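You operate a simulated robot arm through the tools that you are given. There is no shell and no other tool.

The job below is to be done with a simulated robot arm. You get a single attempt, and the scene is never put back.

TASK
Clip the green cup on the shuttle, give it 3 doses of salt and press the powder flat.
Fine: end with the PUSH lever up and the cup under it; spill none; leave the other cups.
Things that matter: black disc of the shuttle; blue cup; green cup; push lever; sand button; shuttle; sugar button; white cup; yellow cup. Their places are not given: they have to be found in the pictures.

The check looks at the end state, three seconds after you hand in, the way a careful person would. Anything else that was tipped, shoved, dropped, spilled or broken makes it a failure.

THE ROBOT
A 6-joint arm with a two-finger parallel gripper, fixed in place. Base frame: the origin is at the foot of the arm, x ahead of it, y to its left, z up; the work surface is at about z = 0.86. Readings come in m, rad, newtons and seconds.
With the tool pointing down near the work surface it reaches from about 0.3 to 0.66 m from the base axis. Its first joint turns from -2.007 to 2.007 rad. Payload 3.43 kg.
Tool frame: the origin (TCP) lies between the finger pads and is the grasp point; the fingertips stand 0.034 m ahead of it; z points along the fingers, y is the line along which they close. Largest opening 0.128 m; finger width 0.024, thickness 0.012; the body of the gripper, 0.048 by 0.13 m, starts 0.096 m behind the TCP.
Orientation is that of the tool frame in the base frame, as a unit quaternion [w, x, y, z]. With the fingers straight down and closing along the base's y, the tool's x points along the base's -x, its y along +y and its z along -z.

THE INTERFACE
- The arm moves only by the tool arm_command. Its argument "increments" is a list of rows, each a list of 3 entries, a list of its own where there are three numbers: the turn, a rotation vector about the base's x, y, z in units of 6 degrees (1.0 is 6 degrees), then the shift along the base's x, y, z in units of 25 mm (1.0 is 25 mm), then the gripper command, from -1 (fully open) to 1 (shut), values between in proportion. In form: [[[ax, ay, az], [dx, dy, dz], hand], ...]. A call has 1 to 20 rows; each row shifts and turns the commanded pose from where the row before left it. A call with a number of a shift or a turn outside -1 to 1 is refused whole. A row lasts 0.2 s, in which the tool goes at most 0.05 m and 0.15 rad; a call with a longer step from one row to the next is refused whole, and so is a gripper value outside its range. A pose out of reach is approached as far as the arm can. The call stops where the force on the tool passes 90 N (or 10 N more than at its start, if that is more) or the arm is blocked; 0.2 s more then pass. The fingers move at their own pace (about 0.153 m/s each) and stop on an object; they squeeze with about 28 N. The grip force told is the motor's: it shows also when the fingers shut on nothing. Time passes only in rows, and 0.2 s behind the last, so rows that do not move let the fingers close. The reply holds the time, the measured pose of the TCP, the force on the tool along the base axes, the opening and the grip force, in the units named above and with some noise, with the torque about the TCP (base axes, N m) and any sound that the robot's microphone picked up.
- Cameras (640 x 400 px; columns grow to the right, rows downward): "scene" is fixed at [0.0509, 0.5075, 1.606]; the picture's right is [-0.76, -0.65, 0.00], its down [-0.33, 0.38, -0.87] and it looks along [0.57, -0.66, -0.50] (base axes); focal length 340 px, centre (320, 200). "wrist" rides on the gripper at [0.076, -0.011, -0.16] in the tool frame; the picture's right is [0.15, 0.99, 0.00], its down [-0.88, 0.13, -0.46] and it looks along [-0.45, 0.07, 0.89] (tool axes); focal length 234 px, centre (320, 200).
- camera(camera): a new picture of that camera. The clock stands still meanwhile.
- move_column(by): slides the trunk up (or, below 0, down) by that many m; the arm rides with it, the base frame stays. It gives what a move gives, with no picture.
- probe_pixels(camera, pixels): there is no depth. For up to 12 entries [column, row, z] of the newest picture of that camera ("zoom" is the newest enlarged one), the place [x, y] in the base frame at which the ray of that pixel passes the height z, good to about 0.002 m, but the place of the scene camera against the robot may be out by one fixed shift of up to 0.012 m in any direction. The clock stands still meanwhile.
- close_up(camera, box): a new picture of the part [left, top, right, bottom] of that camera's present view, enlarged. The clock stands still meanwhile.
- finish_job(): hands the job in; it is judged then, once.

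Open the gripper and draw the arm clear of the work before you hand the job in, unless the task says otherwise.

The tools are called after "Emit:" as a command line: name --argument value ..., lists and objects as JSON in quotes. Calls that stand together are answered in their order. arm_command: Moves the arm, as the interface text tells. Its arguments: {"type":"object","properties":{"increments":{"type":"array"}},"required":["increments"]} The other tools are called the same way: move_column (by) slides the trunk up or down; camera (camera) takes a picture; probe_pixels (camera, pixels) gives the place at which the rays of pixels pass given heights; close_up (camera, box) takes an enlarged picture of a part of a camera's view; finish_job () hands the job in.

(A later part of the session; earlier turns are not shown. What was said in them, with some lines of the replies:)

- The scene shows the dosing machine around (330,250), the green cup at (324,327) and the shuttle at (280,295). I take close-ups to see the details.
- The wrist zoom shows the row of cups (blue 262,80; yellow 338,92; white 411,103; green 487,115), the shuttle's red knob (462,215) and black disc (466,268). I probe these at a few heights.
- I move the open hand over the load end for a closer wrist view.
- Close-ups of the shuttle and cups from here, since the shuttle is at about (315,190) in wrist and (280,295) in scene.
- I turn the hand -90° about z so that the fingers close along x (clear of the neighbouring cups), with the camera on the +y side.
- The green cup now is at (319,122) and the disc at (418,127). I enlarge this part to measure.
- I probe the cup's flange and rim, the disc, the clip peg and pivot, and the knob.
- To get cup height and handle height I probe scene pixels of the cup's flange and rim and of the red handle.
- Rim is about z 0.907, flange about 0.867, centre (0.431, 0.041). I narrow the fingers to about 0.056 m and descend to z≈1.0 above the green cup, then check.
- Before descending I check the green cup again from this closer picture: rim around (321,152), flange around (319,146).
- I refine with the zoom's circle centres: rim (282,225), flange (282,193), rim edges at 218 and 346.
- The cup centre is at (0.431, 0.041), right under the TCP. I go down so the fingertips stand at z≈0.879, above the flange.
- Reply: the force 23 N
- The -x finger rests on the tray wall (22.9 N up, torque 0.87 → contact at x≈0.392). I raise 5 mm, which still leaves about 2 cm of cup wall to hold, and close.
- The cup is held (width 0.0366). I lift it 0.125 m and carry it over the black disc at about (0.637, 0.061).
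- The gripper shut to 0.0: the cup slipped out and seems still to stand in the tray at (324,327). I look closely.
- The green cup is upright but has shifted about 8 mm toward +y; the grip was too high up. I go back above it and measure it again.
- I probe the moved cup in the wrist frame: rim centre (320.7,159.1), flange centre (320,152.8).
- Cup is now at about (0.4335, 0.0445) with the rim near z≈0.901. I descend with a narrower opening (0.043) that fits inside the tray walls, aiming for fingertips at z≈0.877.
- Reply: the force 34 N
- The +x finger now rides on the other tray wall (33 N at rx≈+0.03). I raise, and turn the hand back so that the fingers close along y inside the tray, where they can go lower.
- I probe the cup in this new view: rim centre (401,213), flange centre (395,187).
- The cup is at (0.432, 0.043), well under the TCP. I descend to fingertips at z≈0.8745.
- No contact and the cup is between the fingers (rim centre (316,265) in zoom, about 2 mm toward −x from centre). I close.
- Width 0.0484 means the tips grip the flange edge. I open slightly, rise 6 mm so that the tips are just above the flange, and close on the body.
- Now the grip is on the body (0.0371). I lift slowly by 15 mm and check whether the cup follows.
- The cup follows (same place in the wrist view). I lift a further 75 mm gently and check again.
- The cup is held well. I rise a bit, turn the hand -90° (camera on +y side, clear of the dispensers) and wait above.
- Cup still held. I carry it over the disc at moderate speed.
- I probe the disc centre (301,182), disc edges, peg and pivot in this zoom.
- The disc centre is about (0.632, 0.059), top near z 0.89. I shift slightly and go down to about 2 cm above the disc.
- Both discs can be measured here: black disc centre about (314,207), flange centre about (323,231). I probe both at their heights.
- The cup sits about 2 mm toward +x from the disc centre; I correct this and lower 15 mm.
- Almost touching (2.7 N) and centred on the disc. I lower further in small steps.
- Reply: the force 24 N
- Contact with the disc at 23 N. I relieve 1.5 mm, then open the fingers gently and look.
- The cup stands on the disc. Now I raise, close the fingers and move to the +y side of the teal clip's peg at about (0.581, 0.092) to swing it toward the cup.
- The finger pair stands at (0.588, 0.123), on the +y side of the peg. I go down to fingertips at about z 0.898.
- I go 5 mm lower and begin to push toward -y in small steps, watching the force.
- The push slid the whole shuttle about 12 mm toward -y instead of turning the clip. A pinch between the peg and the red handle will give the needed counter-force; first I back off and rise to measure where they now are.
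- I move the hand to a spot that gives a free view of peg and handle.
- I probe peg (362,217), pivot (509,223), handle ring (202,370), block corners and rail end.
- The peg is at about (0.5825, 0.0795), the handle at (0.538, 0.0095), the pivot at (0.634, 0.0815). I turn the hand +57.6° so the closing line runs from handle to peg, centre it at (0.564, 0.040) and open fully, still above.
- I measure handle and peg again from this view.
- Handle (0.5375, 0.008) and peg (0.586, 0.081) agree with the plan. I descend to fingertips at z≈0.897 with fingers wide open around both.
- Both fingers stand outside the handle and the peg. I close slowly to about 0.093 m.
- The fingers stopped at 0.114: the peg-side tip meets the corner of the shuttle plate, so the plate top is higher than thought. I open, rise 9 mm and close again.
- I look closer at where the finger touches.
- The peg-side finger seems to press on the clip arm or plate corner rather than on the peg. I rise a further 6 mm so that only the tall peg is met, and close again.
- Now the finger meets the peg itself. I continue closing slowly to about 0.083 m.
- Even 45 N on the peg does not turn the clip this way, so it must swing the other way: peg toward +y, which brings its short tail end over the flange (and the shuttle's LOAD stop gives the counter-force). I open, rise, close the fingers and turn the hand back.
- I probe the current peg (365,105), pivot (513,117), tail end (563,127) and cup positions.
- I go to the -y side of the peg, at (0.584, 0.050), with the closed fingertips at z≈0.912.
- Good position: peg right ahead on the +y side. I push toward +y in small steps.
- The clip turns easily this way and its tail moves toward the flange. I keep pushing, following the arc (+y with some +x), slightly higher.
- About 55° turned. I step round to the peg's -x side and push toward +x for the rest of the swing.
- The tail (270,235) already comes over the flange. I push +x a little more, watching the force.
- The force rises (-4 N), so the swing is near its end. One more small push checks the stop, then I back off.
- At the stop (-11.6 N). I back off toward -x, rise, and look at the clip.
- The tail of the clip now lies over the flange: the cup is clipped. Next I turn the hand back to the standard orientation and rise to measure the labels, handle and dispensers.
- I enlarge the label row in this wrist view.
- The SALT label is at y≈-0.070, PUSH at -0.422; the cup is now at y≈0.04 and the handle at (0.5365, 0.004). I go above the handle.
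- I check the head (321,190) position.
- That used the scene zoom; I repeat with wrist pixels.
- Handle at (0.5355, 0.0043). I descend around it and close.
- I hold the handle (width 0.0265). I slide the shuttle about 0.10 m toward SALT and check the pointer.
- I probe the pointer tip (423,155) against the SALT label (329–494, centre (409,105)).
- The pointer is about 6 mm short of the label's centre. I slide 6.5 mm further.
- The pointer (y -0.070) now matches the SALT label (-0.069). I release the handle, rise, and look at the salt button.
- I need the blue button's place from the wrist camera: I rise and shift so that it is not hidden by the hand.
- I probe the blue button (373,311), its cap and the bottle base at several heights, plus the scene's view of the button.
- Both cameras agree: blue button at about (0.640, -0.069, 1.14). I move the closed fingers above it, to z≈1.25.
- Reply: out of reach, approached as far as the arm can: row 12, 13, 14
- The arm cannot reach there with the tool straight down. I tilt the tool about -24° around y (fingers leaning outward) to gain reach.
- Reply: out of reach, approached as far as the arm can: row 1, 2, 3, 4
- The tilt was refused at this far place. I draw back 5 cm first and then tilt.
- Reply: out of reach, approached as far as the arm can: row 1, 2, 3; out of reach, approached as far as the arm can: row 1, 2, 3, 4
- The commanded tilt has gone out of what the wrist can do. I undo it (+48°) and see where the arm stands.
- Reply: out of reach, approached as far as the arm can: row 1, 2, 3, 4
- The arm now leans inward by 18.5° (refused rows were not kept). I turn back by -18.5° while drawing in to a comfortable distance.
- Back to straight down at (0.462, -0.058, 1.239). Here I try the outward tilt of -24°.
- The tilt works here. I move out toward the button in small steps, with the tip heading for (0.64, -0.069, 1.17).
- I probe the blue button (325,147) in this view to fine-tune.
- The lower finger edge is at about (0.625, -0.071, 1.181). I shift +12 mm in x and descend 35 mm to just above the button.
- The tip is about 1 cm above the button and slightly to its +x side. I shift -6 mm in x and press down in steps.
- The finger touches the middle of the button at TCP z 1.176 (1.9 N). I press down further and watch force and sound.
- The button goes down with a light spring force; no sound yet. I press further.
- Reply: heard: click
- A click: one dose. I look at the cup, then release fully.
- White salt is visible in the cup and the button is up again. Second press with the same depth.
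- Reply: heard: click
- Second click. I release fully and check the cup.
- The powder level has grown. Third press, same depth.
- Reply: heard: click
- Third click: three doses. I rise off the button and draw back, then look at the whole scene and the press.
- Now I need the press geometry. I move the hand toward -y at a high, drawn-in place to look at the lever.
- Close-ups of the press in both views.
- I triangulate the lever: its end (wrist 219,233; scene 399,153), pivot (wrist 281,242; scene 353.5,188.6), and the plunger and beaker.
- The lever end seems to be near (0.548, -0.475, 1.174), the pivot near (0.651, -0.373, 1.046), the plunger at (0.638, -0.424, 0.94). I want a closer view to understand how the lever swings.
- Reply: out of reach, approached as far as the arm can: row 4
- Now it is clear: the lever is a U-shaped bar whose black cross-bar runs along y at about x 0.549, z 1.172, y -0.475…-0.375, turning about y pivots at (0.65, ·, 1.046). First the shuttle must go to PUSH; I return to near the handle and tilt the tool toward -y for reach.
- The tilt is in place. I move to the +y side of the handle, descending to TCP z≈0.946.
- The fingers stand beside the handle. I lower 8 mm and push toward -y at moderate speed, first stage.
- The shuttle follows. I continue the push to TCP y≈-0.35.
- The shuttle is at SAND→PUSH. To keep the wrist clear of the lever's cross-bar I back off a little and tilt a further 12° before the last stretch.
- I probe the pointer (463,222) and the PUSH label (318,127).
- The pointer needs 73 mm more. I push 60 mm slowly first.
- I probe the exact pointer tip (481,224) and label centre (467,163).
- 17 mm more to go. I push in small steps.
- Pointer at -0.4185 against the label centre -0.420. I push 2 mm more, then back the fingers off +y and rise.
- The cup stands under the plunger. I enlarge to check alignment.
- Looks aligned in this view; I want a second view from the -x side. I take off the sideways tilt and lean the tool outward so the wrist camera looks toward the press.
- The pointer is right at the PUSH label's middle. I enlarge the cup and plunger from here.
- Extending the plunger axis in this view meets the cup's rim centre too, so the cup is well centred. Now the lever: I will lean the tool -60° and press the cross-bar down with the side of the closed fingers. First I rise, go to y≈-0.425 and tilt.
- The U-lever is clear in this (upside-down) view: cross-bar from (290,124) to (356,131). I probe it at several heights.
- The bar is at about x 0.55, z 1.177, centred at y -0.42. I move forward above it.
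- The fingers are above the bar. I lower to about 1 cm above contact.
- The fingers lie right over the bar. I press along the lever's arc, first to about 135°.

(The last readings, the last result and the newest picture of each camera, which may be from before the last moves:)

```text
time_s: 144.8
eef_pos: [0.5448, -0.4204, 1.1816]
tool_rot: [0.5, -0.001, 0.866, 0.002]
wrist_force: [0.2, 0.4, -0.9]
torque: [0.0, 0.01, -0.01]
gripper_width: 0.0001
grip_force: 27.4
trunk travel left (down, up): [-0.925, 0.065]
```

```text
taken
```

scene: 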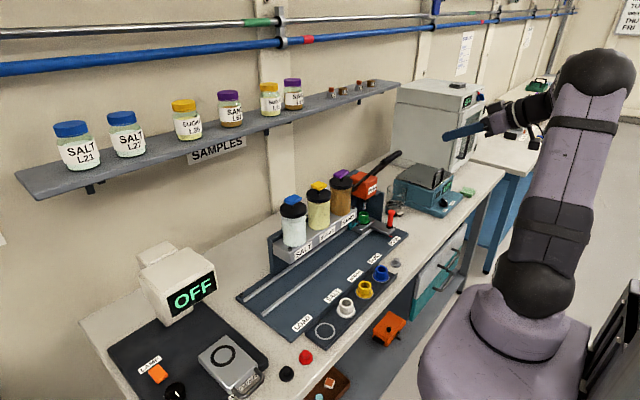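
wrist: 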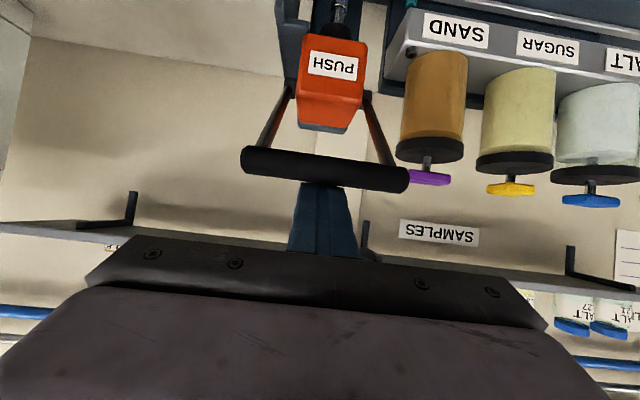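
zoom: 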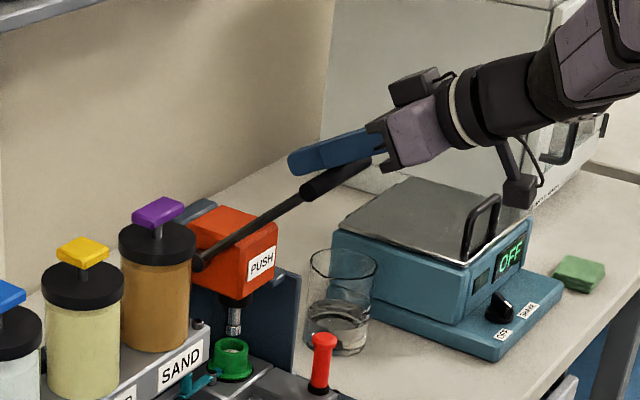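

The lever turns easily. I continue along the arc to about 150°.

Emit:
arm_command --increments '[[[0, 0, 0], [-0.3, 0, -0.35], 1], [[0, 0, 0], [-0.3, 0, -0.35], 1], [[0, 0, 0], [-0.22, 0, -0.33], 1], [[0, 0, 0], [-0.22, 0, -0.34], 1], [[0, 0, 0], [0, 0, 0], 1]]'

Emit:
close_up --camera "scene" --box '[340, 110, 440, 230]'

Emit:
camera --camera "wrist"

```text
time_s: 146.0
eef_pos: [0.5217, -0.4195, 1.1462]
tool_rot: [0.5, 0.0, 0.866, 0.001]
wrist_force: [-0.2, 0.7, -0.1]
torque: [-0.02, 0.0, 0.02]
gripper_width: 0.0001
grip_force: 27.9
trunk travel left (down, up): [-0.925, 0.065]
```

```text
3.33 times, centred on (390, 170) of scene
```

zoom: 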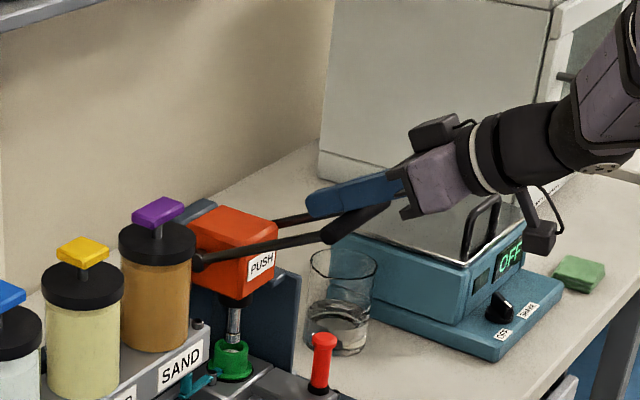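

```text
taken
```

wrist: 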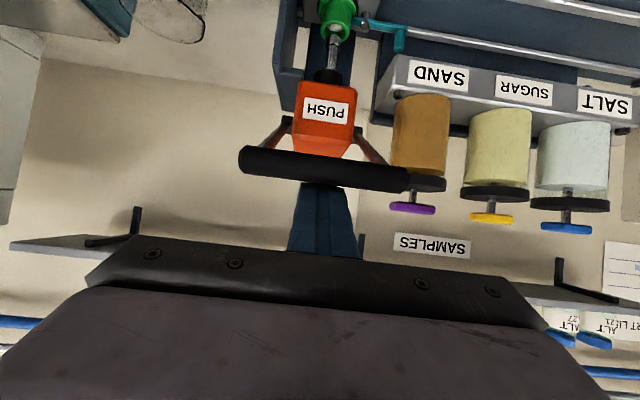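

The plunger is entering the cup. I continue along the arc in small steps.

Emit:
arm_command --increments '[[[0, 0, 0], [-0.2, 0, -0.4], 1], [[0, 0, 0], [-0.2, 0, -0.43], 1], [[0, 0, 0], [0, 0, 0], 1]]'

Emit:
close_up --camera "scene" --box '[340, 130, 420, 230]'

Emit:
close_up --camera "wrist" --box '[220, 0, 440, 200]'

```text
time_s: 146.8
eef_pos: [0.5093, -0.4216, 1.125]
tool_rot: [0.5, 0.0, 0.866, 0.002]
wrist_force: [-0.2, 0.1, 0.7]
torque: [-0.02, 0.0, 0.0]
gripper_width: 0.0
grip_force: 28.3
trunk travel left (down, up): [-0.925, 0.065]
```

```text
4.00 times, centred on (380, 180) of scene
```

zoom: 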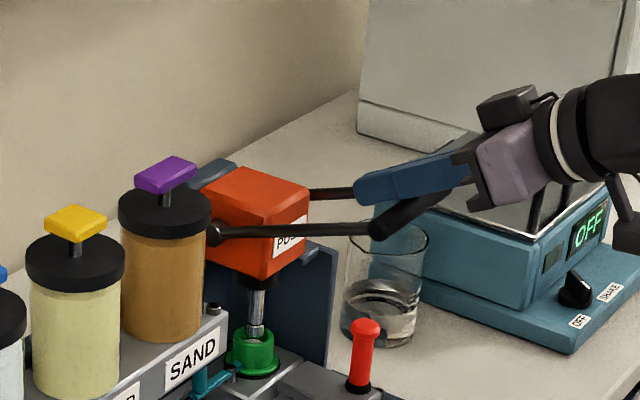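

```text
2.00 times, centred on (330, 100) of wrist
```

zoom: 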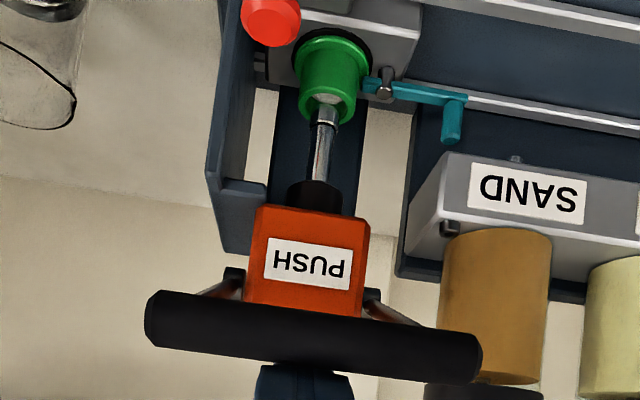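

The plunger goes into the middle of the cup. I continue.

Emit:
arm_command --increments '[[[0, 0, 0], [-0.13, 0, -0.38], 1], [[0, 0, 0], [-0.13, 0, -0.38], 1], [[0, 0, 0], [0, 0, 0], 1]]'

Emit:
close_up --camera "scene" --box '[340, 150, 420, 230]'

Emit:
close_up --camera "wrist" --box '[220, 0, 440, 200]'

```text
time_s: 147.6
eef_pos: [0.5035, -0.4216, 1.1062]
tool_rot: [0.501, 0.0, 0.866, 0.001]
wrist_force: [1.2, -3.0, 5.3]
torque: [-0.08, 0.12, 0.07]
gripper_width: 0.0
grip_force: 28.0
trunk travel left (down, up): [-0.925, 0.065]
```

```text
5.00 times, centred on (380, 190) of scene
```

zoom: 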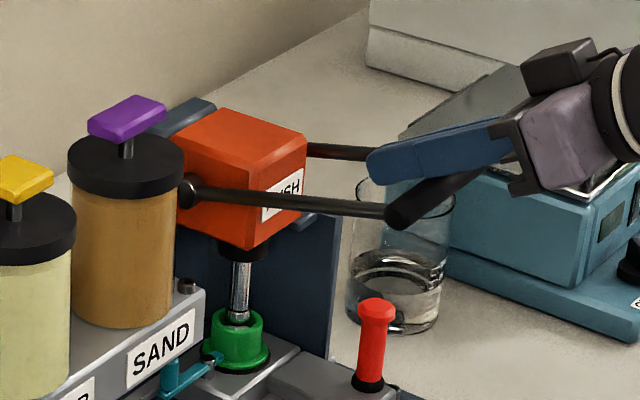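

```text
2.00 times, centred on (330, 100) of wrist
```

zoom: 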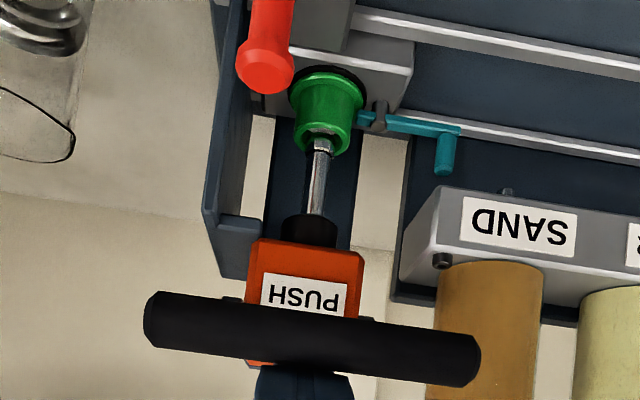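

A first resistance of 5 N. I go on in smaller steps.

Emit:
arm_command --increments '[[[0, 0, 0], [-0.08, 0, -0.25], 1], [[0, 0, 0], [0, 0, 0], 1]]'

```text
time_s: 148.2
eef_pos: [0.5016, -0.4203, 1.0992]
tool_rot: [0.5, 0.0, 0.866, 0.002]
wrist_force: [2.0, -2.7, 5.0]
torque: [-0.05, 0.06, 0.04]
gripper_width: 0.0
grip_force: 27.3
trunk travel left (down, up): [-0.925, 0.065]
```

Emit:
arm_command --increments '[[[0, 0, 0], [-0.07, 0, -0.3], 1], [[0, 0, 0], [0, 0, 0], 1]]'

Emit:
close_up --camera "scene" --box '[340, 150, 420, 230]'

Emit:
close_up --camera "wrist" --box '[220, 0, 440, 200]'

```text
time_s: 148.8
eef_pos: [0.5, -0.4206, 1.0917]
tool_rot: [0.499, 0.001, 0.867, 0.001]
wrist_force: [3.3, -1.8, 3.6]
torque: [-0.08, 0.07, 0.06]
gripper_width: 0.0
grip_force: 28.1
trunk travel left (down, up): [-0.925, 0.065]
```

```text
5.00 times, centred on (380, 190) of scene
```

zoom: 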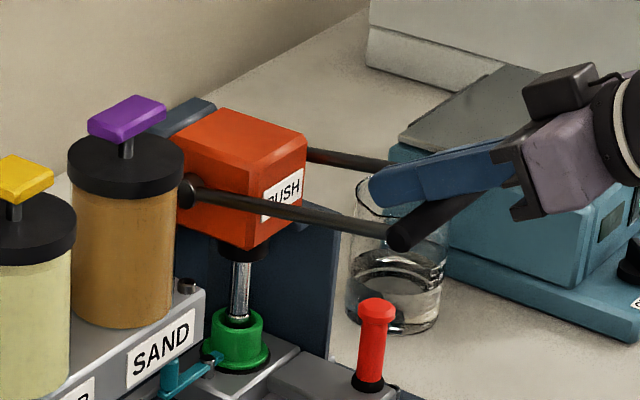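

```text
2.00 times, centred on (330, 100) of wrist
```

zoom: 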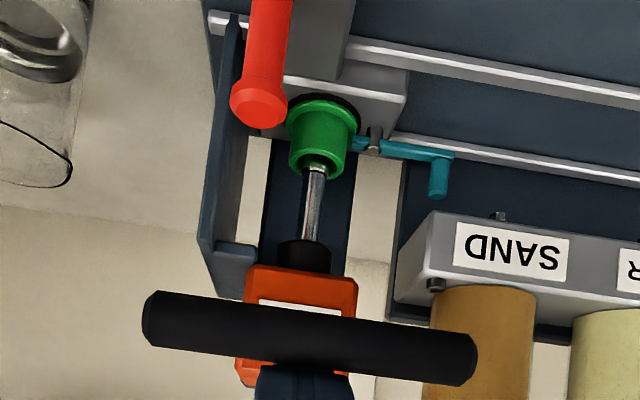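

Still low force; the plunger is deeper in the cup. I continue down.

Emit:
arm_command --increments '[[[0, 0, 0], [-0.04, 0, -0.3], 1], [[0, 0, 0], [0, 0, 0], 1]]'

```text
time_s: 149.4
eef_pos: [0.4975, -0.4213, 1.0847]
tool_rot: [0.499, 0.0, 0.867, 0.002]
wrist_force: [2.3, 1.2, 4.3]
torque: [-0.01, 0.05, 0.0]
gripper_width: 0.0
grip_force: 28.1
trunk travel left (down, up): [-0.925, 0.065]
```

Emit:
arm_command --increments '[[[0, 0, 0], [-0.03, 0, -0.3], 1], [[0, 0, 0], [0, 0, -0.2], 1], [[0, 0, 0], [0, 0, 0], 1]]'

Emit:
close_up --camera "scene" --box '[340, 150, 420, 230]'

Emit:
close_up --camera "wrist" --box '[220, 0, 440, 200]'

```text
time_s: 150.2
eef_pos: [0.4974, -0.4217, 1.0734]
tool_rot: [0.499, 0.0, 0.866, 0.002]
wrist_force: [0.6, 1.7, 2.7]
torque: [-0.02, 0.02, 0.0]
gripper_width: 0.0
grip_force: 28.5
trunk travel left (down, up): [-0.925, 0.065]
```

```text
5.00 times, centred on (380, 190) of scene
```

zoom: 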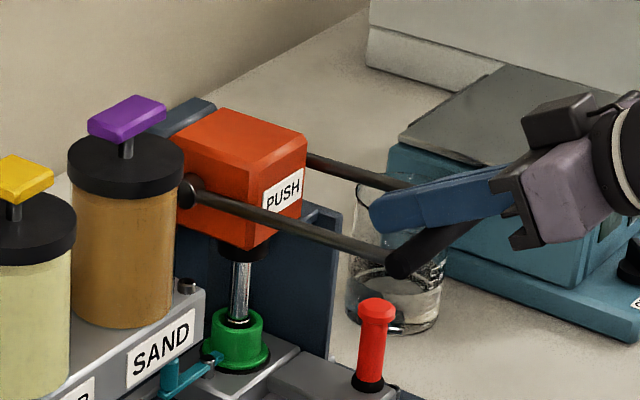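

```text
2.00 times, centred on (330, 100) of wrist
```

zoom: 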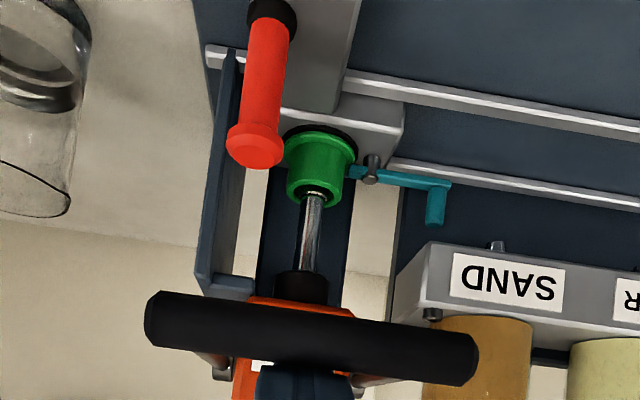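

The lever is about horizontal, still low force. I keep pressing in steps.

Emit:
arm_command --increments '[[[0, 0, 0], [0, 0, -0.3], 1], [[0, 0, 0], [0.02, 0, -0.3], 1], [[0, 0, 0], [0, 0, 0], 1]]'

Emit:
close_up --camera "scene" --box '[340, 150, 420, 230]'

```text
time_s: 151.0
eef_pos: [0.4976, -0.4193, 1.0586]
tool_rot: [0.499, 0.0, 0.866, 0.002]
wrist_force: [0.4, -2.6, 3.7]
torque: [-0.04, 0.06, 0.07]
gripper_width: 0.0
grip_force: 27.9
trunk travel left (down, up): [-0.925, 0.065]
```

```text
5.00 times, centred on (380, 190) of scene
```

zoom: 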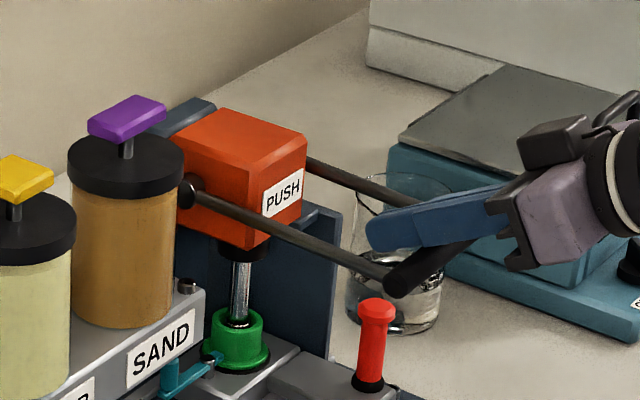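

I continue pressing; the force is still only about 4 N.

Emit:
arm_command --increments '[[[0, 0, 0], [0.02, 0, -0.3], 1], [[0, 0, 0], [0.05, 0, -0.3], 1], [[0, 0, 0], [0, 0, 0], 1]]'

Emit:
close_up --camera "scene" --box '[340, 150, 420, 230]'

Emit:
close_up --camera "wrist" --box '[220, 0, 440, 200]'

```text
time_s: 151.8
eef_pos: [0.5006, -0.4211, 1.0425]
tool_rot: [0.499, 0.0, 0.867, 0.002]
wrist_force: [0.5, -0.6, 0.0]
torque: [-0.01, 0.01, -0.02]
gripper_width: 0.0001
grip_force: 27.9
trunk travel left (down, up): [-0.925, 0.065]
```

```text
5.00 times, centred on (380, 190) of scene
```

zoom: 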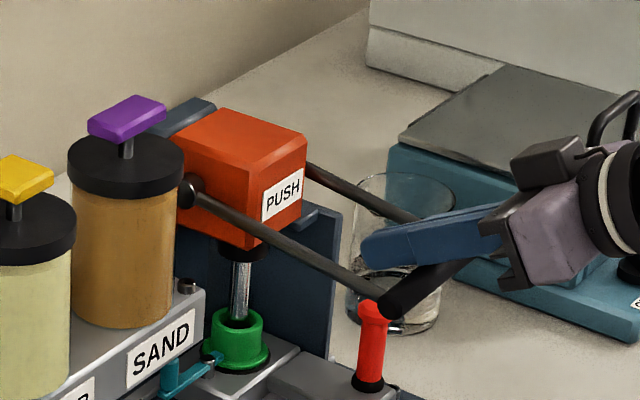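

```text
2.00 times, centred on (330, 100) of wrist
```

zoom: 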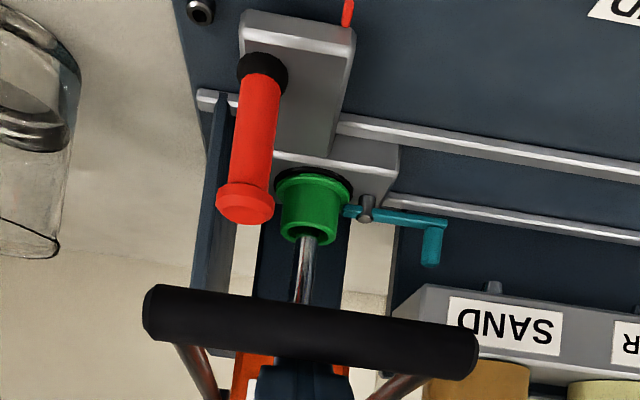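

The plunger is deep in the cup now, with no notable force. I continue in small steps, watching clearance to the red handle.

Emit:
arm_command --increments '[[[0, 0, 0], [0.06, 0, -0.3], 1], [[0, 0, 0], [0, 0, 0], 1]]'

Emit:
close_up --camera "scene" --box '[340, 150, 420, 230]'

```text
time_s: 152.4
eef_pos: [0.5029, -0.4208, 1.0352]
tool_rot: [0.501, 0.0, 0.866, 0.001]
wrist_force: [0.2, -0.5, -0.5]
torque: [-0.03, -0.03, 0.0]
gripper_width: 0.0003
grip_force: 28.3
trunk travel left (down, up): [-0.925, 0.065]
```

```text
5.00 times, centred on (380, 190) of scene
```

zoom: 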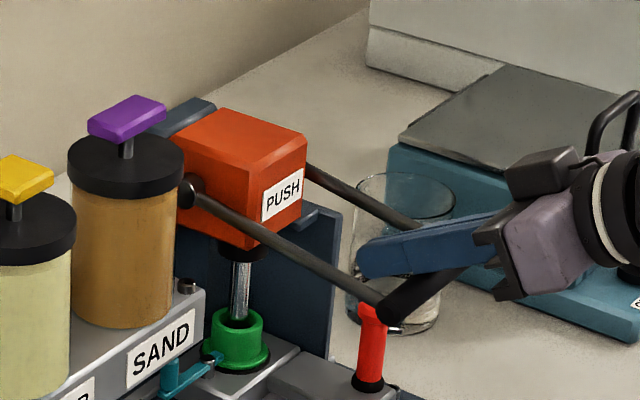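

Emit:
arm_command --increments '[[[0, 0, 0], [0.06, 0, -0.3], 1], [[0, 0, 0], [0, 0, 0], 1]]'

Emit:
close_up --camera "scene" --box '[340, 150, 420, 230]'

Emit:
camera --camera "wrist"

```text
time_s: 153.0
eef_pos: [0.5038, -0.4207, 1.0341]
tool_rot: [0.505, -0.001, 0.863, -0.001]
wrist_force: [4.5, -2.0, 26.5]
torque: [0.05, 0.44, 0.02]
gripper_width: 0.0
grip_force: 28.2
trunk travel left (down, up): [-0.925, 0.065]
```

```text
5.00 times, centred on (380, 190) of scene
```

zoom: 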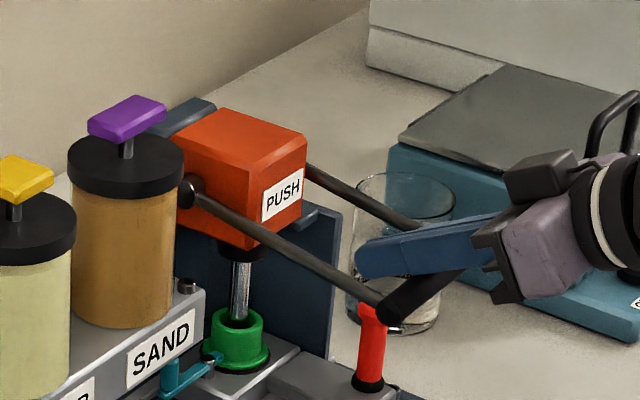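

```text
taken
```

wrist: 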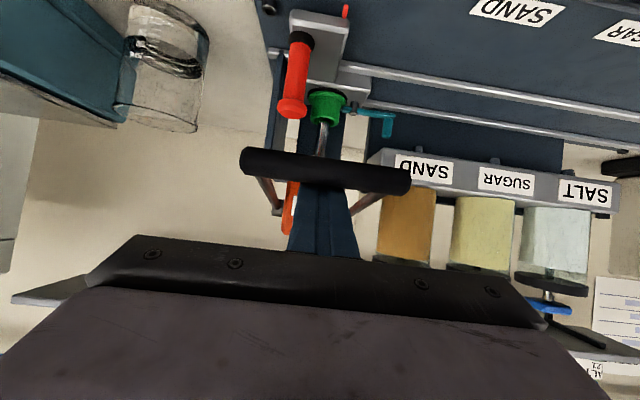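

A firm stop (26.5 N). I press a little more to make sure the powder is pressed.

Emit:
arm_command --increments '[[[0, 0, 0], [0, 0, -0.12], 1], [[0, 0, 0], [0, 0, 0], 1], [[0, 0, 0], [0, 0, 0], 1]]'

Emit:
close_up --camera "scene" --box '[345, 185, 405, 235]'

```text
time_s: 153.8
eef_pos: [0.5039, -0.4215, 1.0333]
tool_rot: [0.507, -0.002, 0.862, -0.002]
wrist_force: [5.9, -3.4, 35.8]
torque: [0.13, 0.58, -0.02]
gripper_width: 0.0
grip_force: 28.3
trunk travel left (down, up): [-0.925, 0.065]
```

```text
8.00 times, centred on (375, 210) of scene
```

zoom: 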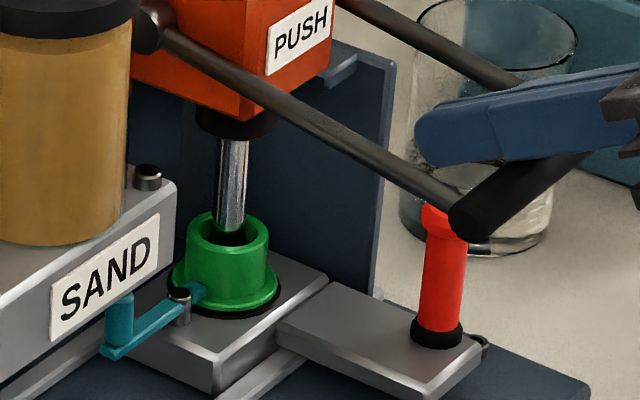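

Pressed with about 36 N against the stop. Now I move the fingers back up along the arc and see whether the lever follows.

Emit:
arm_command --increments '[[[0, 0, 0], [0, 0, 0.3], 1], [[0, 0, 0], [-0.05, 0, 0.4], 1], [[0, 0, 0], [0, 0, 0.5], 1], [[0, 0, 0], [0, 0, 0], 1]]'

Emit:
close_up --camera "scene" --box '[340, 150, 420, 230]'

Emit:
camera --camera "wrist"

```text
time_s: 154.8
eef_pos: [0.5, -0.4193, 1.0537]
tool_rot: [0.5, -0.001, 0.866, 0.003]
wrist_force: [-0.3, 0.3, -0.2]
torque: [0.0, -0.03, -0.01]
gripper_width: 0.0
grip_force: 28.2
trunk travel left (down, up): [-0.925, 0.065]
```

```text
5.00 times, centred on (380, 190) of scene
```

zoom: 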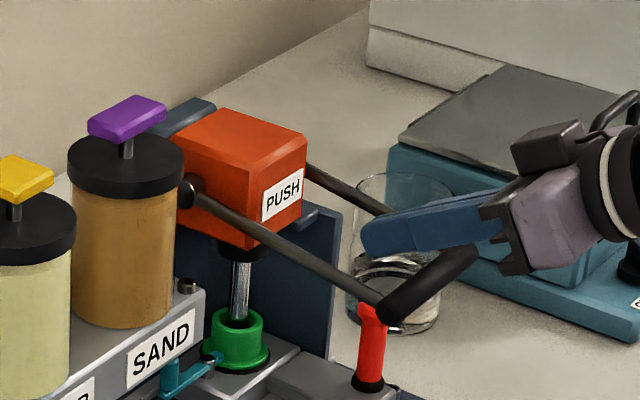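

```text
taken
```

wrist: 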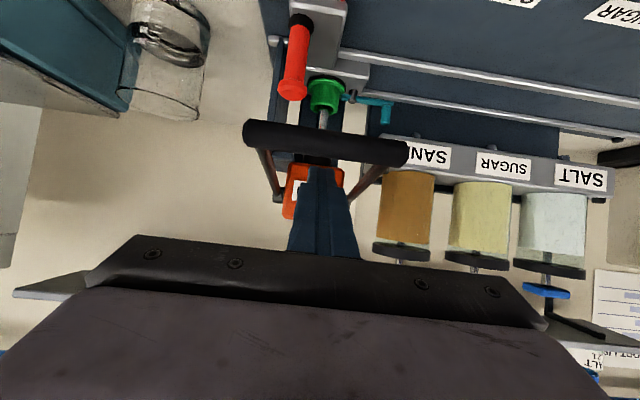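

The lever stays down, so I must lift it. I draw the fingers back off the bar and go below it.

Emit:
arm_command --increments '[[[0, 0, 0], [-0.7, 0, 0.4], 1], [[0, 0, 0], [-0.7, 0, 0.4], 1], [[0, 0, 0], [-0.7, 0, 0.4], 1], [[0, 0, 0], [-0.4, 0, -0.9], 1], [[0, 0, 0], [-0.4, 0, -0.9], 1], [[0, 0, 0], [-0.4, 0, -0.9], 1], [[0, 0, 0], [0, 0, 0], 1]]'

Emit:
camera --camera "wrist"

Emit:
close_up --camera "scene" --box '[340, 140, 460, 240]'

```text
time_s: 156.4
eef_pos: [0.418, -0.421, 1.0174]
tool_rot: [0.5, -0.001, 0.866, 0.001]
wrist_force: [-0.5, -0.5, -1.1]
torque: [-0.03, 0.02, -0.04]
gripper_width: 0.0
grip_force: 27.6
trunk travel left (down, up): [-0.925, 0.065]
```

```text
taken
```

wrist: 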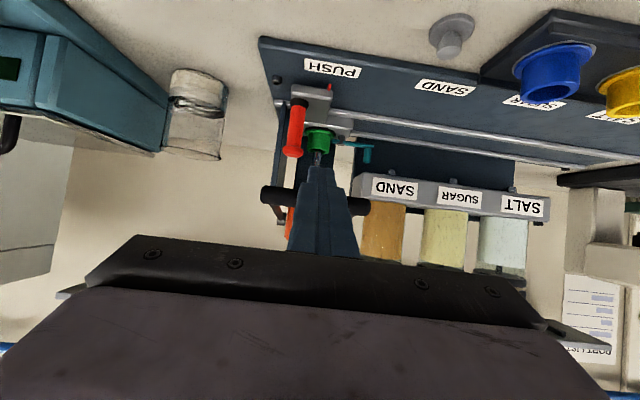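

```text
4.00 times, centred on (400, 190) of scene
```

zoom: 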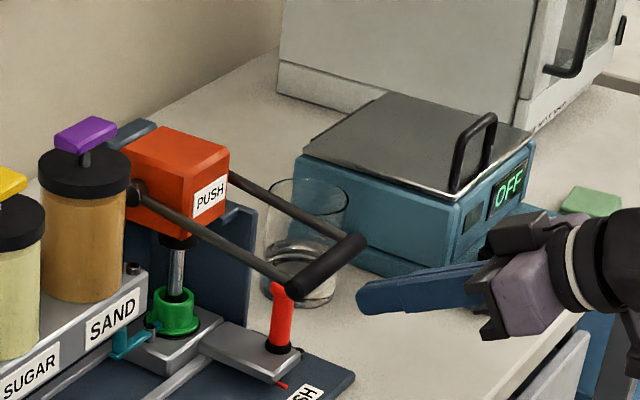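

I check where the bar is: scene pixels of its ends (393.8,211) and (410,200), and wrist pixels (265,193), (365,206).

Emit:
probe_pixels --camera "scene" --pixels '[[393.8, 211, 1.0], [393.8, 211, 1.015], [393.8, 211, 1.03], [410, 200, 1.0], [410, 200, 1.015], [410, 200, 1.03]]'

Emit:
probe_pixels --camera "wrist" --pixels '[[265, 193, 1.0], [265, 193, 1.01], [265, 193, 1.02], [365, 206, 1.0], [365, 206, 1.01], [365, 206, 1.02]]'

```text
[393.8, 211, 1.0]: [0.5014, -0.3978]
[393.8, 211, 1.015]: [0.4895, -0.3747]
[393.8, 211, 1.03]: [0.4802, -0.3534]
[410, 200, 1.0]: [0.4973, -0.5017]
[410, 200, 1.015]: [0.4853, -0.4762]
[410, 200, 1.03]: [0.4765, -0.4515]
```

```text
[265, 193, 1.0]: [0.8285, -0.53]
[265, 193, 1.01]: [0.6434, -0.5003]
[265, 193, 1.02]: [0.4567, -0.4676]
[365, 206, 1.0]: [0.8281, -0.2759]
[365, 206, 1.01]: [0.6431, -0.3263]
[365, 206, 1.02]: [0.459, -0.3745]
```

The bar is at x≈0.489, z≈1.017. I slide the fingers in beneath it, keeping 5 mm more distance from the red handle.

Emit:
arm_command --increments '[[[0, 0, 0], [0, 0.2, -0.05], 1], [[0, 0, 0], [0.77, 0, -0.42], 1], [[0, 0, 0], [0.77, 0, -0.42], 1], [[0, 0, 0], [0.77, 0, -0.42], 1], [[0, 0, 0], [0, 0, 0], 1]]'

Emit:
camera --camera "wrist"

Emit:
close_up --camera "scene" --box '[350, 160, 430, 230]'

```text
time_s: 157.6
eef_pos: [0.4774, -0.4176, 0.9864]
tool_rot: [0.501, -0.002, 0.866, 0.003]
wrist_force: [0.1, 0.7, 0.3]
torque: [0.01, 0.0, -0.02]
gripper_width: 0.0
grip_force: 28.1
trunk travel left (down, up): [-0.925, 0.065]
```

```text
taken
```

wrist: 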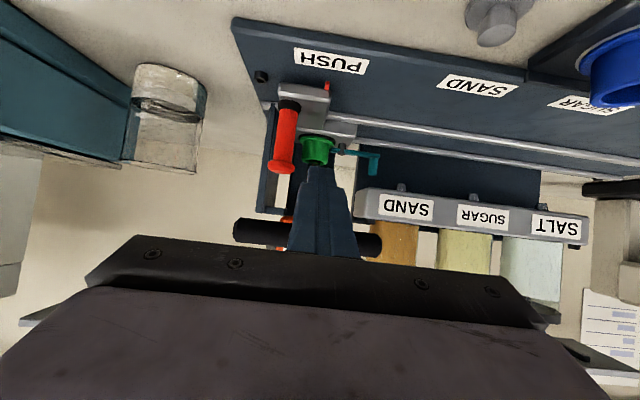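

```text
5.71 times, centred on (390, 195) of scene
```

zoom: 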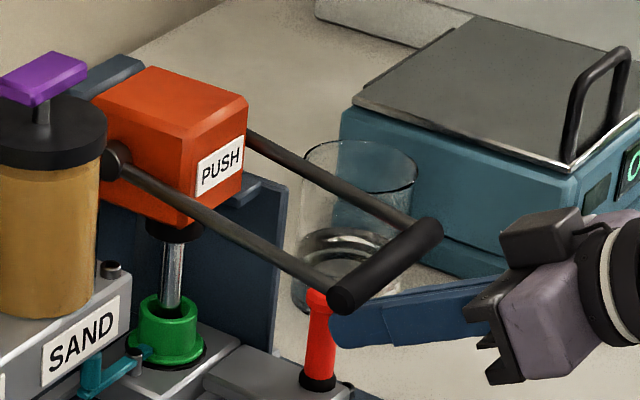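

The fingers are under the bar. I lift along the arc, first to about horizontal.

Emit:
arm_command --increments '[[[0, 0, 0], [0, 0, 0.45], 1], [[0, 0, 0], [-0.03, 0, 0.4], 1], [[0, 0, 0], [-0.03, 0, 0.4], 1], [[0, 0, 0], [-0.03, 0, 0.4], 1], [[0, 0, 0], [0, 0, 0], 1]]'

Emit:
close_up --camera "scene" --box '[350, 150, 430, 230]'

```text
time_s: 158.8
eef_pos: [0.474, -0.4154, 1.0242]
tool_rot: [0.499, 0.0, 0.866, 0.002]
wrist_force: [-2.2, 0.4, -2.6]
torque: [0.01, -0.03, 0.0]
gripper_width: 0.0
grip_force: 27.3
trunk travel left (down, up): [-0.925, 0.065]
```

```text
5.00 times, centred on (390, 190) of scene
```

zoom: 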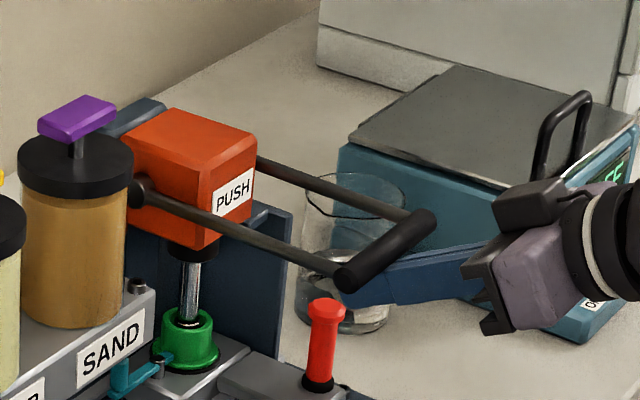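

The lever comes up with the fingers at low force. I continue the arc up to about 150°.

Emit:
arm_command --increments '[[[0, 0, 0], [0.03, 0, 0.55], 1], [[0, 0, 0], [0.07, 0, 0.57], 1], [[0, 0, 0], [0.13, 0, 0.55], 1], [[0, 0, 0], [0.17, 0, 0.55], 1], [[0, 0, 0], [0.23, 0, 0.52], 1], [[0, 0, 0], [0.25, 0, 0.52], 1], [[0, 0, 0], [0, 0, 0], 1]]'

Emit:
close_up --camera "scene" --box '[340, 130, 430, 230]'

Emit:
camera --camera "wrist"

```text
time_s: 160.4
eef_pos: [0.4947, -0.4155, 1.1068]
tool_rot: [0.5, -0.001, 0.866, 0.002]
wrist_force: [0.2, -1.6, -1.6]
torque: [-0.01, 0.02, 0.01]
gripper_width: 0.0
grip_force: 28.7
trunk travel left (down, up): [-0.925, 0.065]
```

```text
4.00 times, centred on (385, 180) of scene
```

zoom: 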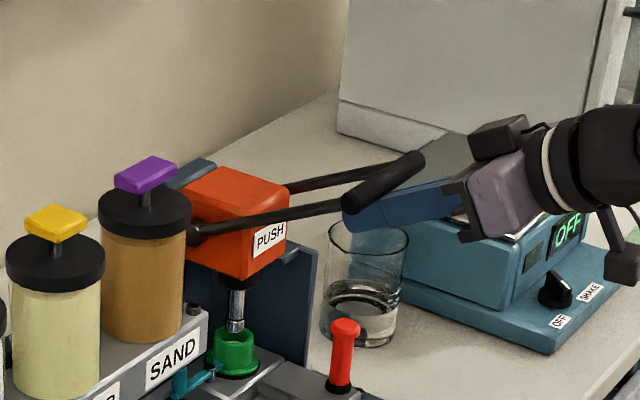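

```text
taken
```

wrist: 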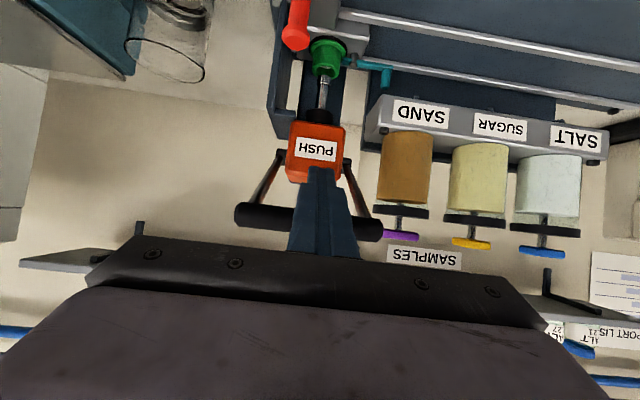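

The plunger rises out of the cup. I continue to the original upper position.

Emit:
arm_command --increments '[[[0, 0, 0], [0.33, 0, 0.47], 1], [[0, 0, 0], [0.33, 0, 0.47], 1], [[0, 0, 0], [0.4, 0, 0.4], 1], [[0, 0, 0], [0.4, 0, 0.4], 1], [[0, 0, 0], [0, 0, 0], 1]]'

Emit:
close_up --camera "scene" --box '[335, 120, 435, 230]'

Emit:
camera --camera "wrist"

```text
time_s: 161.6
eef_pos: [0.5327, -0.4174, 1.1503]
tool_rot: [0.5, 0.0, 0.866, 0.002]
wrist_force: [0.3, 1.5, -0.2]
torque: [-0.01, -0.03, -0.02]
gripper_width: 0.0
grip_force: 28.1
trunk travel left (down, up): [-0.925, 0.065]
```

```text
3.64 times, centred on (385, 175) of scene
```

zoom: 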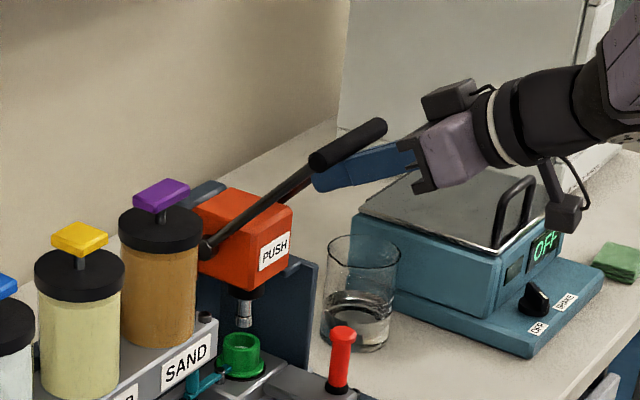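

```text
taken
```

wrist: 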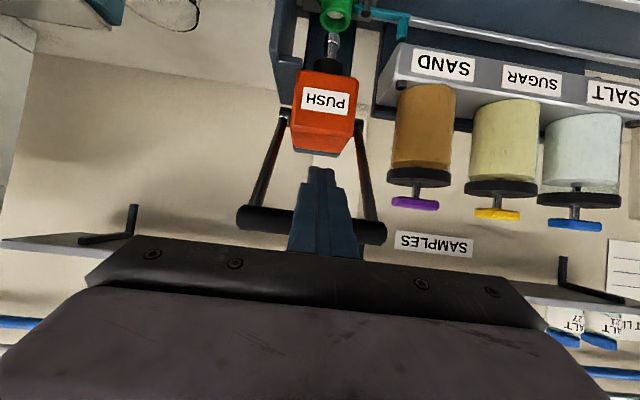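

Nearly at the start position. I push on gently until the upper stop gives resistance.

Emit:
arm_command --increments '[[[0, 0, 0], [0.24, 0, 0.2], 1], [[0, 0, 0], [0, 0, 0], 1]]'

Emit:
arm_command --increments '[[[0, 0, 0], [0.2, 0, 0.14], 1], [[0, 0, 0], [0, 0, 0], 1]]'

Emit:
close_up --camera "scene" --box '[335, 120, 435, 230]'

```text
time_s: 162.2
eef_pos: [0.5386, -0.4174, 1.1556]
tool_rot: [0.5, 0.0, 0.866, 0.002]
wrist_force: [-0.9, -1.4, -0.8]
torque: [-0.01, 0.0, 0.0]
gripper_width: 0.0
grip_force: 27.8
trunk travel left (down, up): [-0.925, 0.065]
```

```text
time_s: 162.8
eef_pos: [0.5385, -0.4178, 1.1561]
tool_rot: [0.499, 0.0, 0.867, 0.005]
wrist_force: [-23.5, 2.7, -16.8]
torque: [-0.09, -0.44, 0.03]
gripper_width: 0.0
grip_force: 27.7
trunk travel left (down, up): [-0.925, 0.065]
```

```text
3.64 times, centred on (385, 175) of scene
```

zoom: 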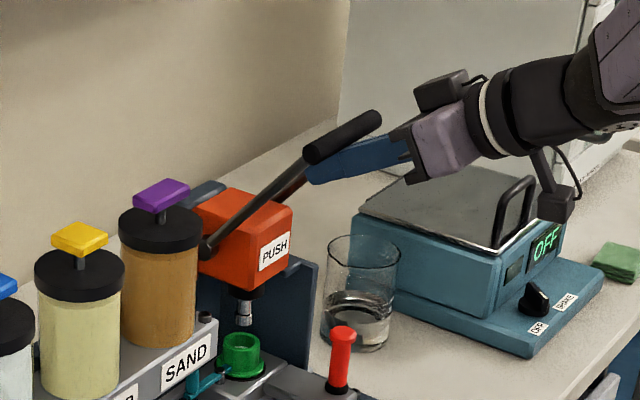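

At the upper stop (29 N). I ease off below the bar and draw the hand straight back, then look.

Emit:
arm_command --increments '[[[0, 0, 0], [-0.25, 0, -0.25], 1], [[0, 0, 0], [-0.3, 0, -0.3], 1], [[0, 0, 0], [-0.8, 0, 0], 1], [[0, 0, 0], [-0.9, 0, 0.2], 1], [[0, 0, 0], [-0.9, 0, 0.2], 1], [[0, 0, 0], [-0.9, 0, 0.2], 1], [[0, 0, 0], [-0.9, 0, 0.3], 1], [[0, 0, 0], [-0.9, 0, 0.4], 1], [[0, 0, 0], [0, 0, 0], 1], [[0, 0, 0], [0, 0, 0], 1]]'

Emit:
camera --camera "scene"

Emit:
close_up --camera "scene" --box '[335, 130, 435, 230]'

Emit:
close_up --camera "wrist" --box '[240, 0, 420, 140]'

```text
time_s: 165.0
eef_pos: [0.3971, -0.4142, 1.1769]
tool_rot: [0.5, 0.0, 0.866, 0.002]
wrist_force: [-0.3, -0.4, -0.1]
torque: [-0.01, -0.01, 0.02]
gripper_width: 0.0003
grip_force: 27.4
trunk travel left (down, up): [-0.925, 0.065]
```

```text
taken
```

scene: 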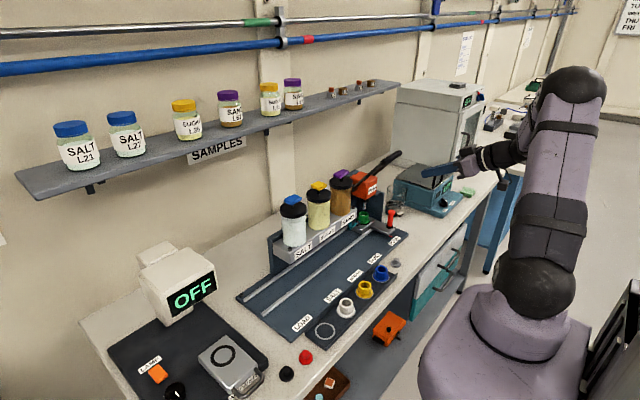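

```text
4.00 times, centred on (385, 180) of scene
```

zoom: 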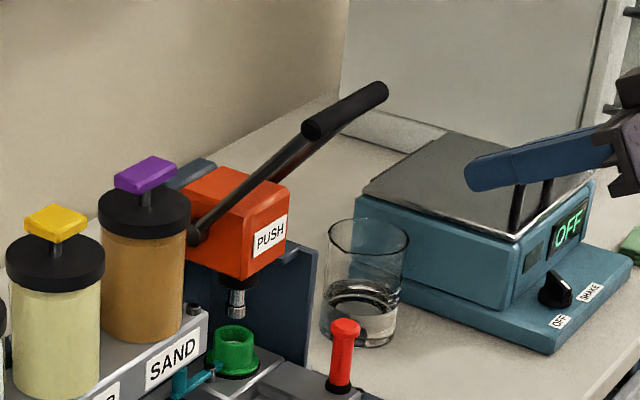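

```text
2.86 times, centred on (330, 70) of wrist
```

zoom: 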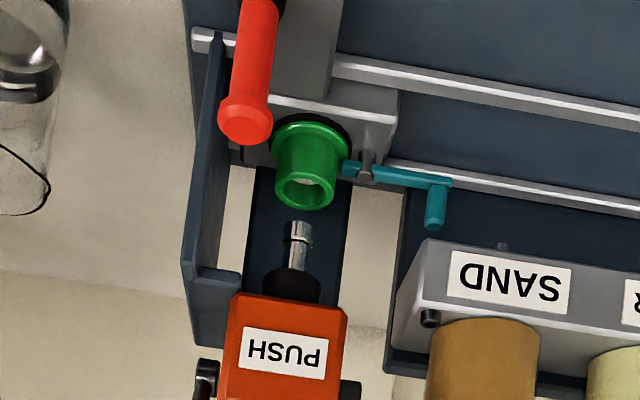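

The lever is up and stays. I check the powder in the cup and look for spills along the rail.

Emit:
close_up --camera "scene" --box '[350, 200, 386, 230]'

Emit:
close_up --camera "scene" --box '[235, 220, 415, 345]'

Emit:
close_up --camera "wrist" --box '[300, 30, 360, 80]'

```text
13.33 times, centred on (368, 215) of scene
```

zoom: 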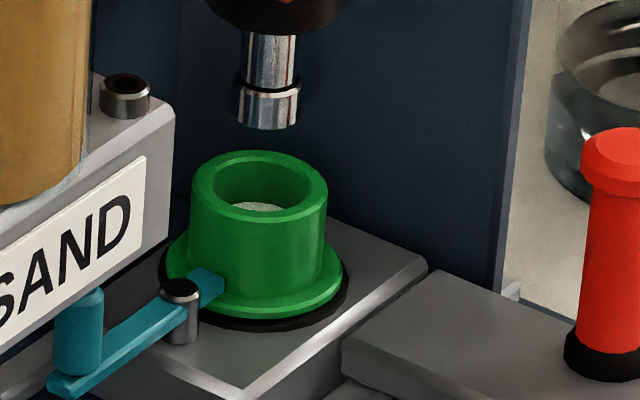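

```text
3.20 times, centred on (325, 282) of scene
```

zoom: 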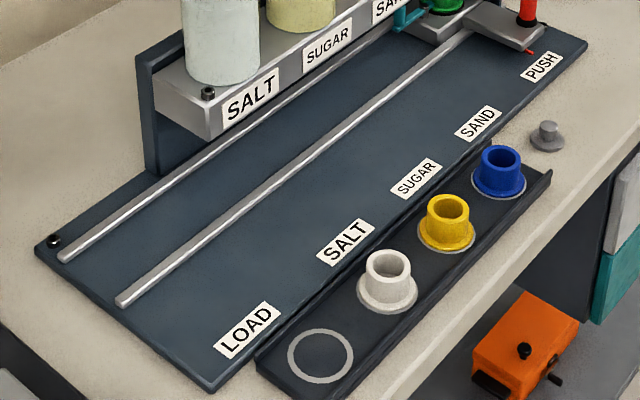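

```text
8.00 times, centred on (330, 55) of wrist
```

zoom: 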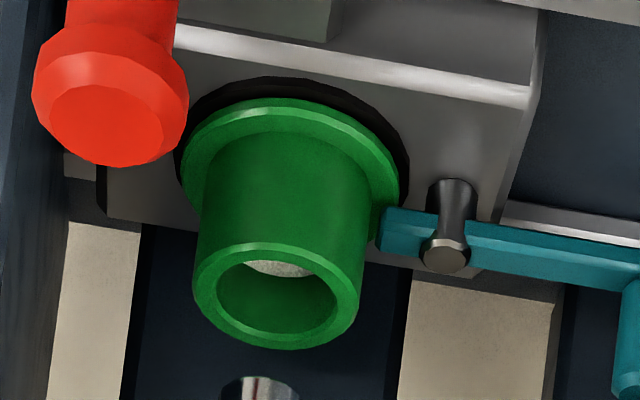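

The powder lies flat and lower in the cup, the clip holds, no spills are seen and the other cups stand in their places. I raise the arm clear, straighten it and open the gripper.

Emit:
arm_command --increments '[[[0, 0, 0], [-0.4, 0.3, 0.8], 1], [[0, 0, 0], [-0.4, 0.4, 0.9], 1], [[0, 0, 0], [0, 0.6, 0.9], 1], [[0, 0, 0], [0, 0.8, 0.9], 1], [[0, 1, 0], [0, 0.8, 0.9], 0], [[0, 1, 0], [0, 0.8, 0.8], -1], [[0, 1, 0], [0, 0.8, 0.5], -1], [[0, 1, 0], [0, 0.8, 0.5], -1], [[0, 1, 0], [0, 0.8, 0.5], -1], [[0, 1, 0], [0, 0.8, 0.5], -1], [[0, 1, 0], [0, 0.5, 0], -1], [[0, 1, 0], [0, 0, 0], -1], [[0, 1, 0], [0, 0, 0], -1], [[0, 1, 0], [0, 0, 0], -1], [[0, 0, 0], [0, 0, 0], -1], [[0, 0, 0], [0, 0, 0], -1]]'

Emit:
camera --camera "scene"

Emit:
close_up --camera "scene" --box '[320, 130, 440, 240]'

Emit:
camera --camera "wrist"

```text
time_s: 168.4
eef_pos: [0.3781, -0.2302, 1.3573]
tool_rot: [-0.001, 0.001, 1.0, 0.002]
wrist_force: [0.2, 0.3, 0.5]
torque: [0.0, 0.0, -0.01]
gripper_width: 0.1278
grip_force: 0.1
trunk travel left (down, up): [-0.925, 0.065]
```

```text
taken
```

scene: 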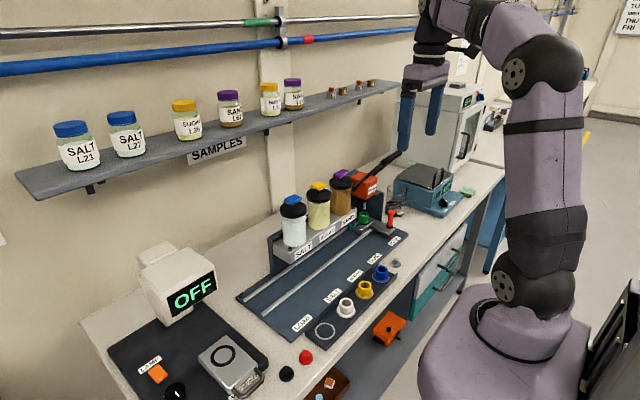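

```text
3.64 times, centred on (380, 185) of scene
```

zoom: 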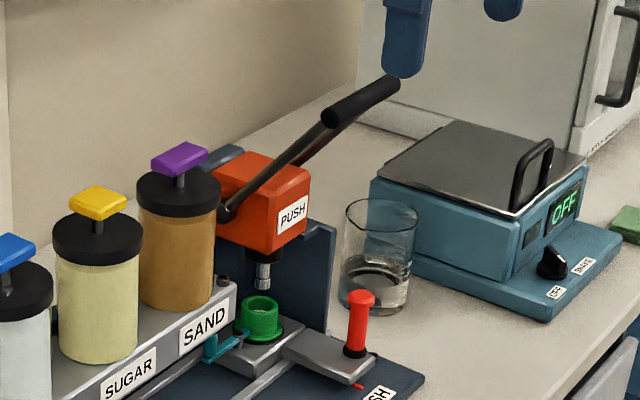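

```text
taken
```

wrist: 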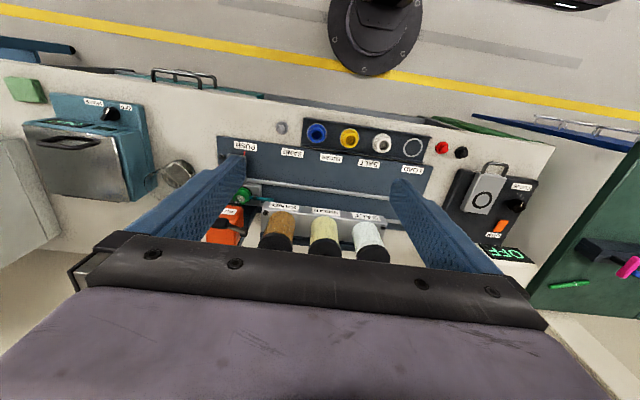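

The lever is up at (375,160), the clipped green cup stands under the plunger with the pressed salt, the other three cups are unmoved in the tray, and the arm is clear with the gripper open. I hand in the job.

Emit:
finish_job

```text
The job is handed in.
```

I've handed in the job. The green cup is clipped on the shuttle with three doses of salt in it, pressed flat. It stands under the PUSH plunger with the lever up.

- **Clip:** the teal clip's short end now lies over the cup's flange. It only turned with its peg pushed toward LOAD; pushing it the other way just slid the shuttle a little.
- **Doses:** I pressed the salt button three times with the shuttle pointer on the SALT label. Each press gave one click, and I saw salt building up in the cup after the first two.
- **Pressing:** I brought the lever down to a firm stop at about 36 N, then lifted it back to its upper stop. The powder looked lower and flat afterwards.
- **Other things:** the last pictures show no spilled salt. The white, yellow and blue cups are in their places, and I didn't touch the sugar and sand buttons.

On the first try the green cup slipped out of the gripper. It stayed upright in its tray, a few millimetres out of place, and was still empty, so nothing spilled. I picked it up again with a lower grip.

The arm is clear of the work with the gripper open.
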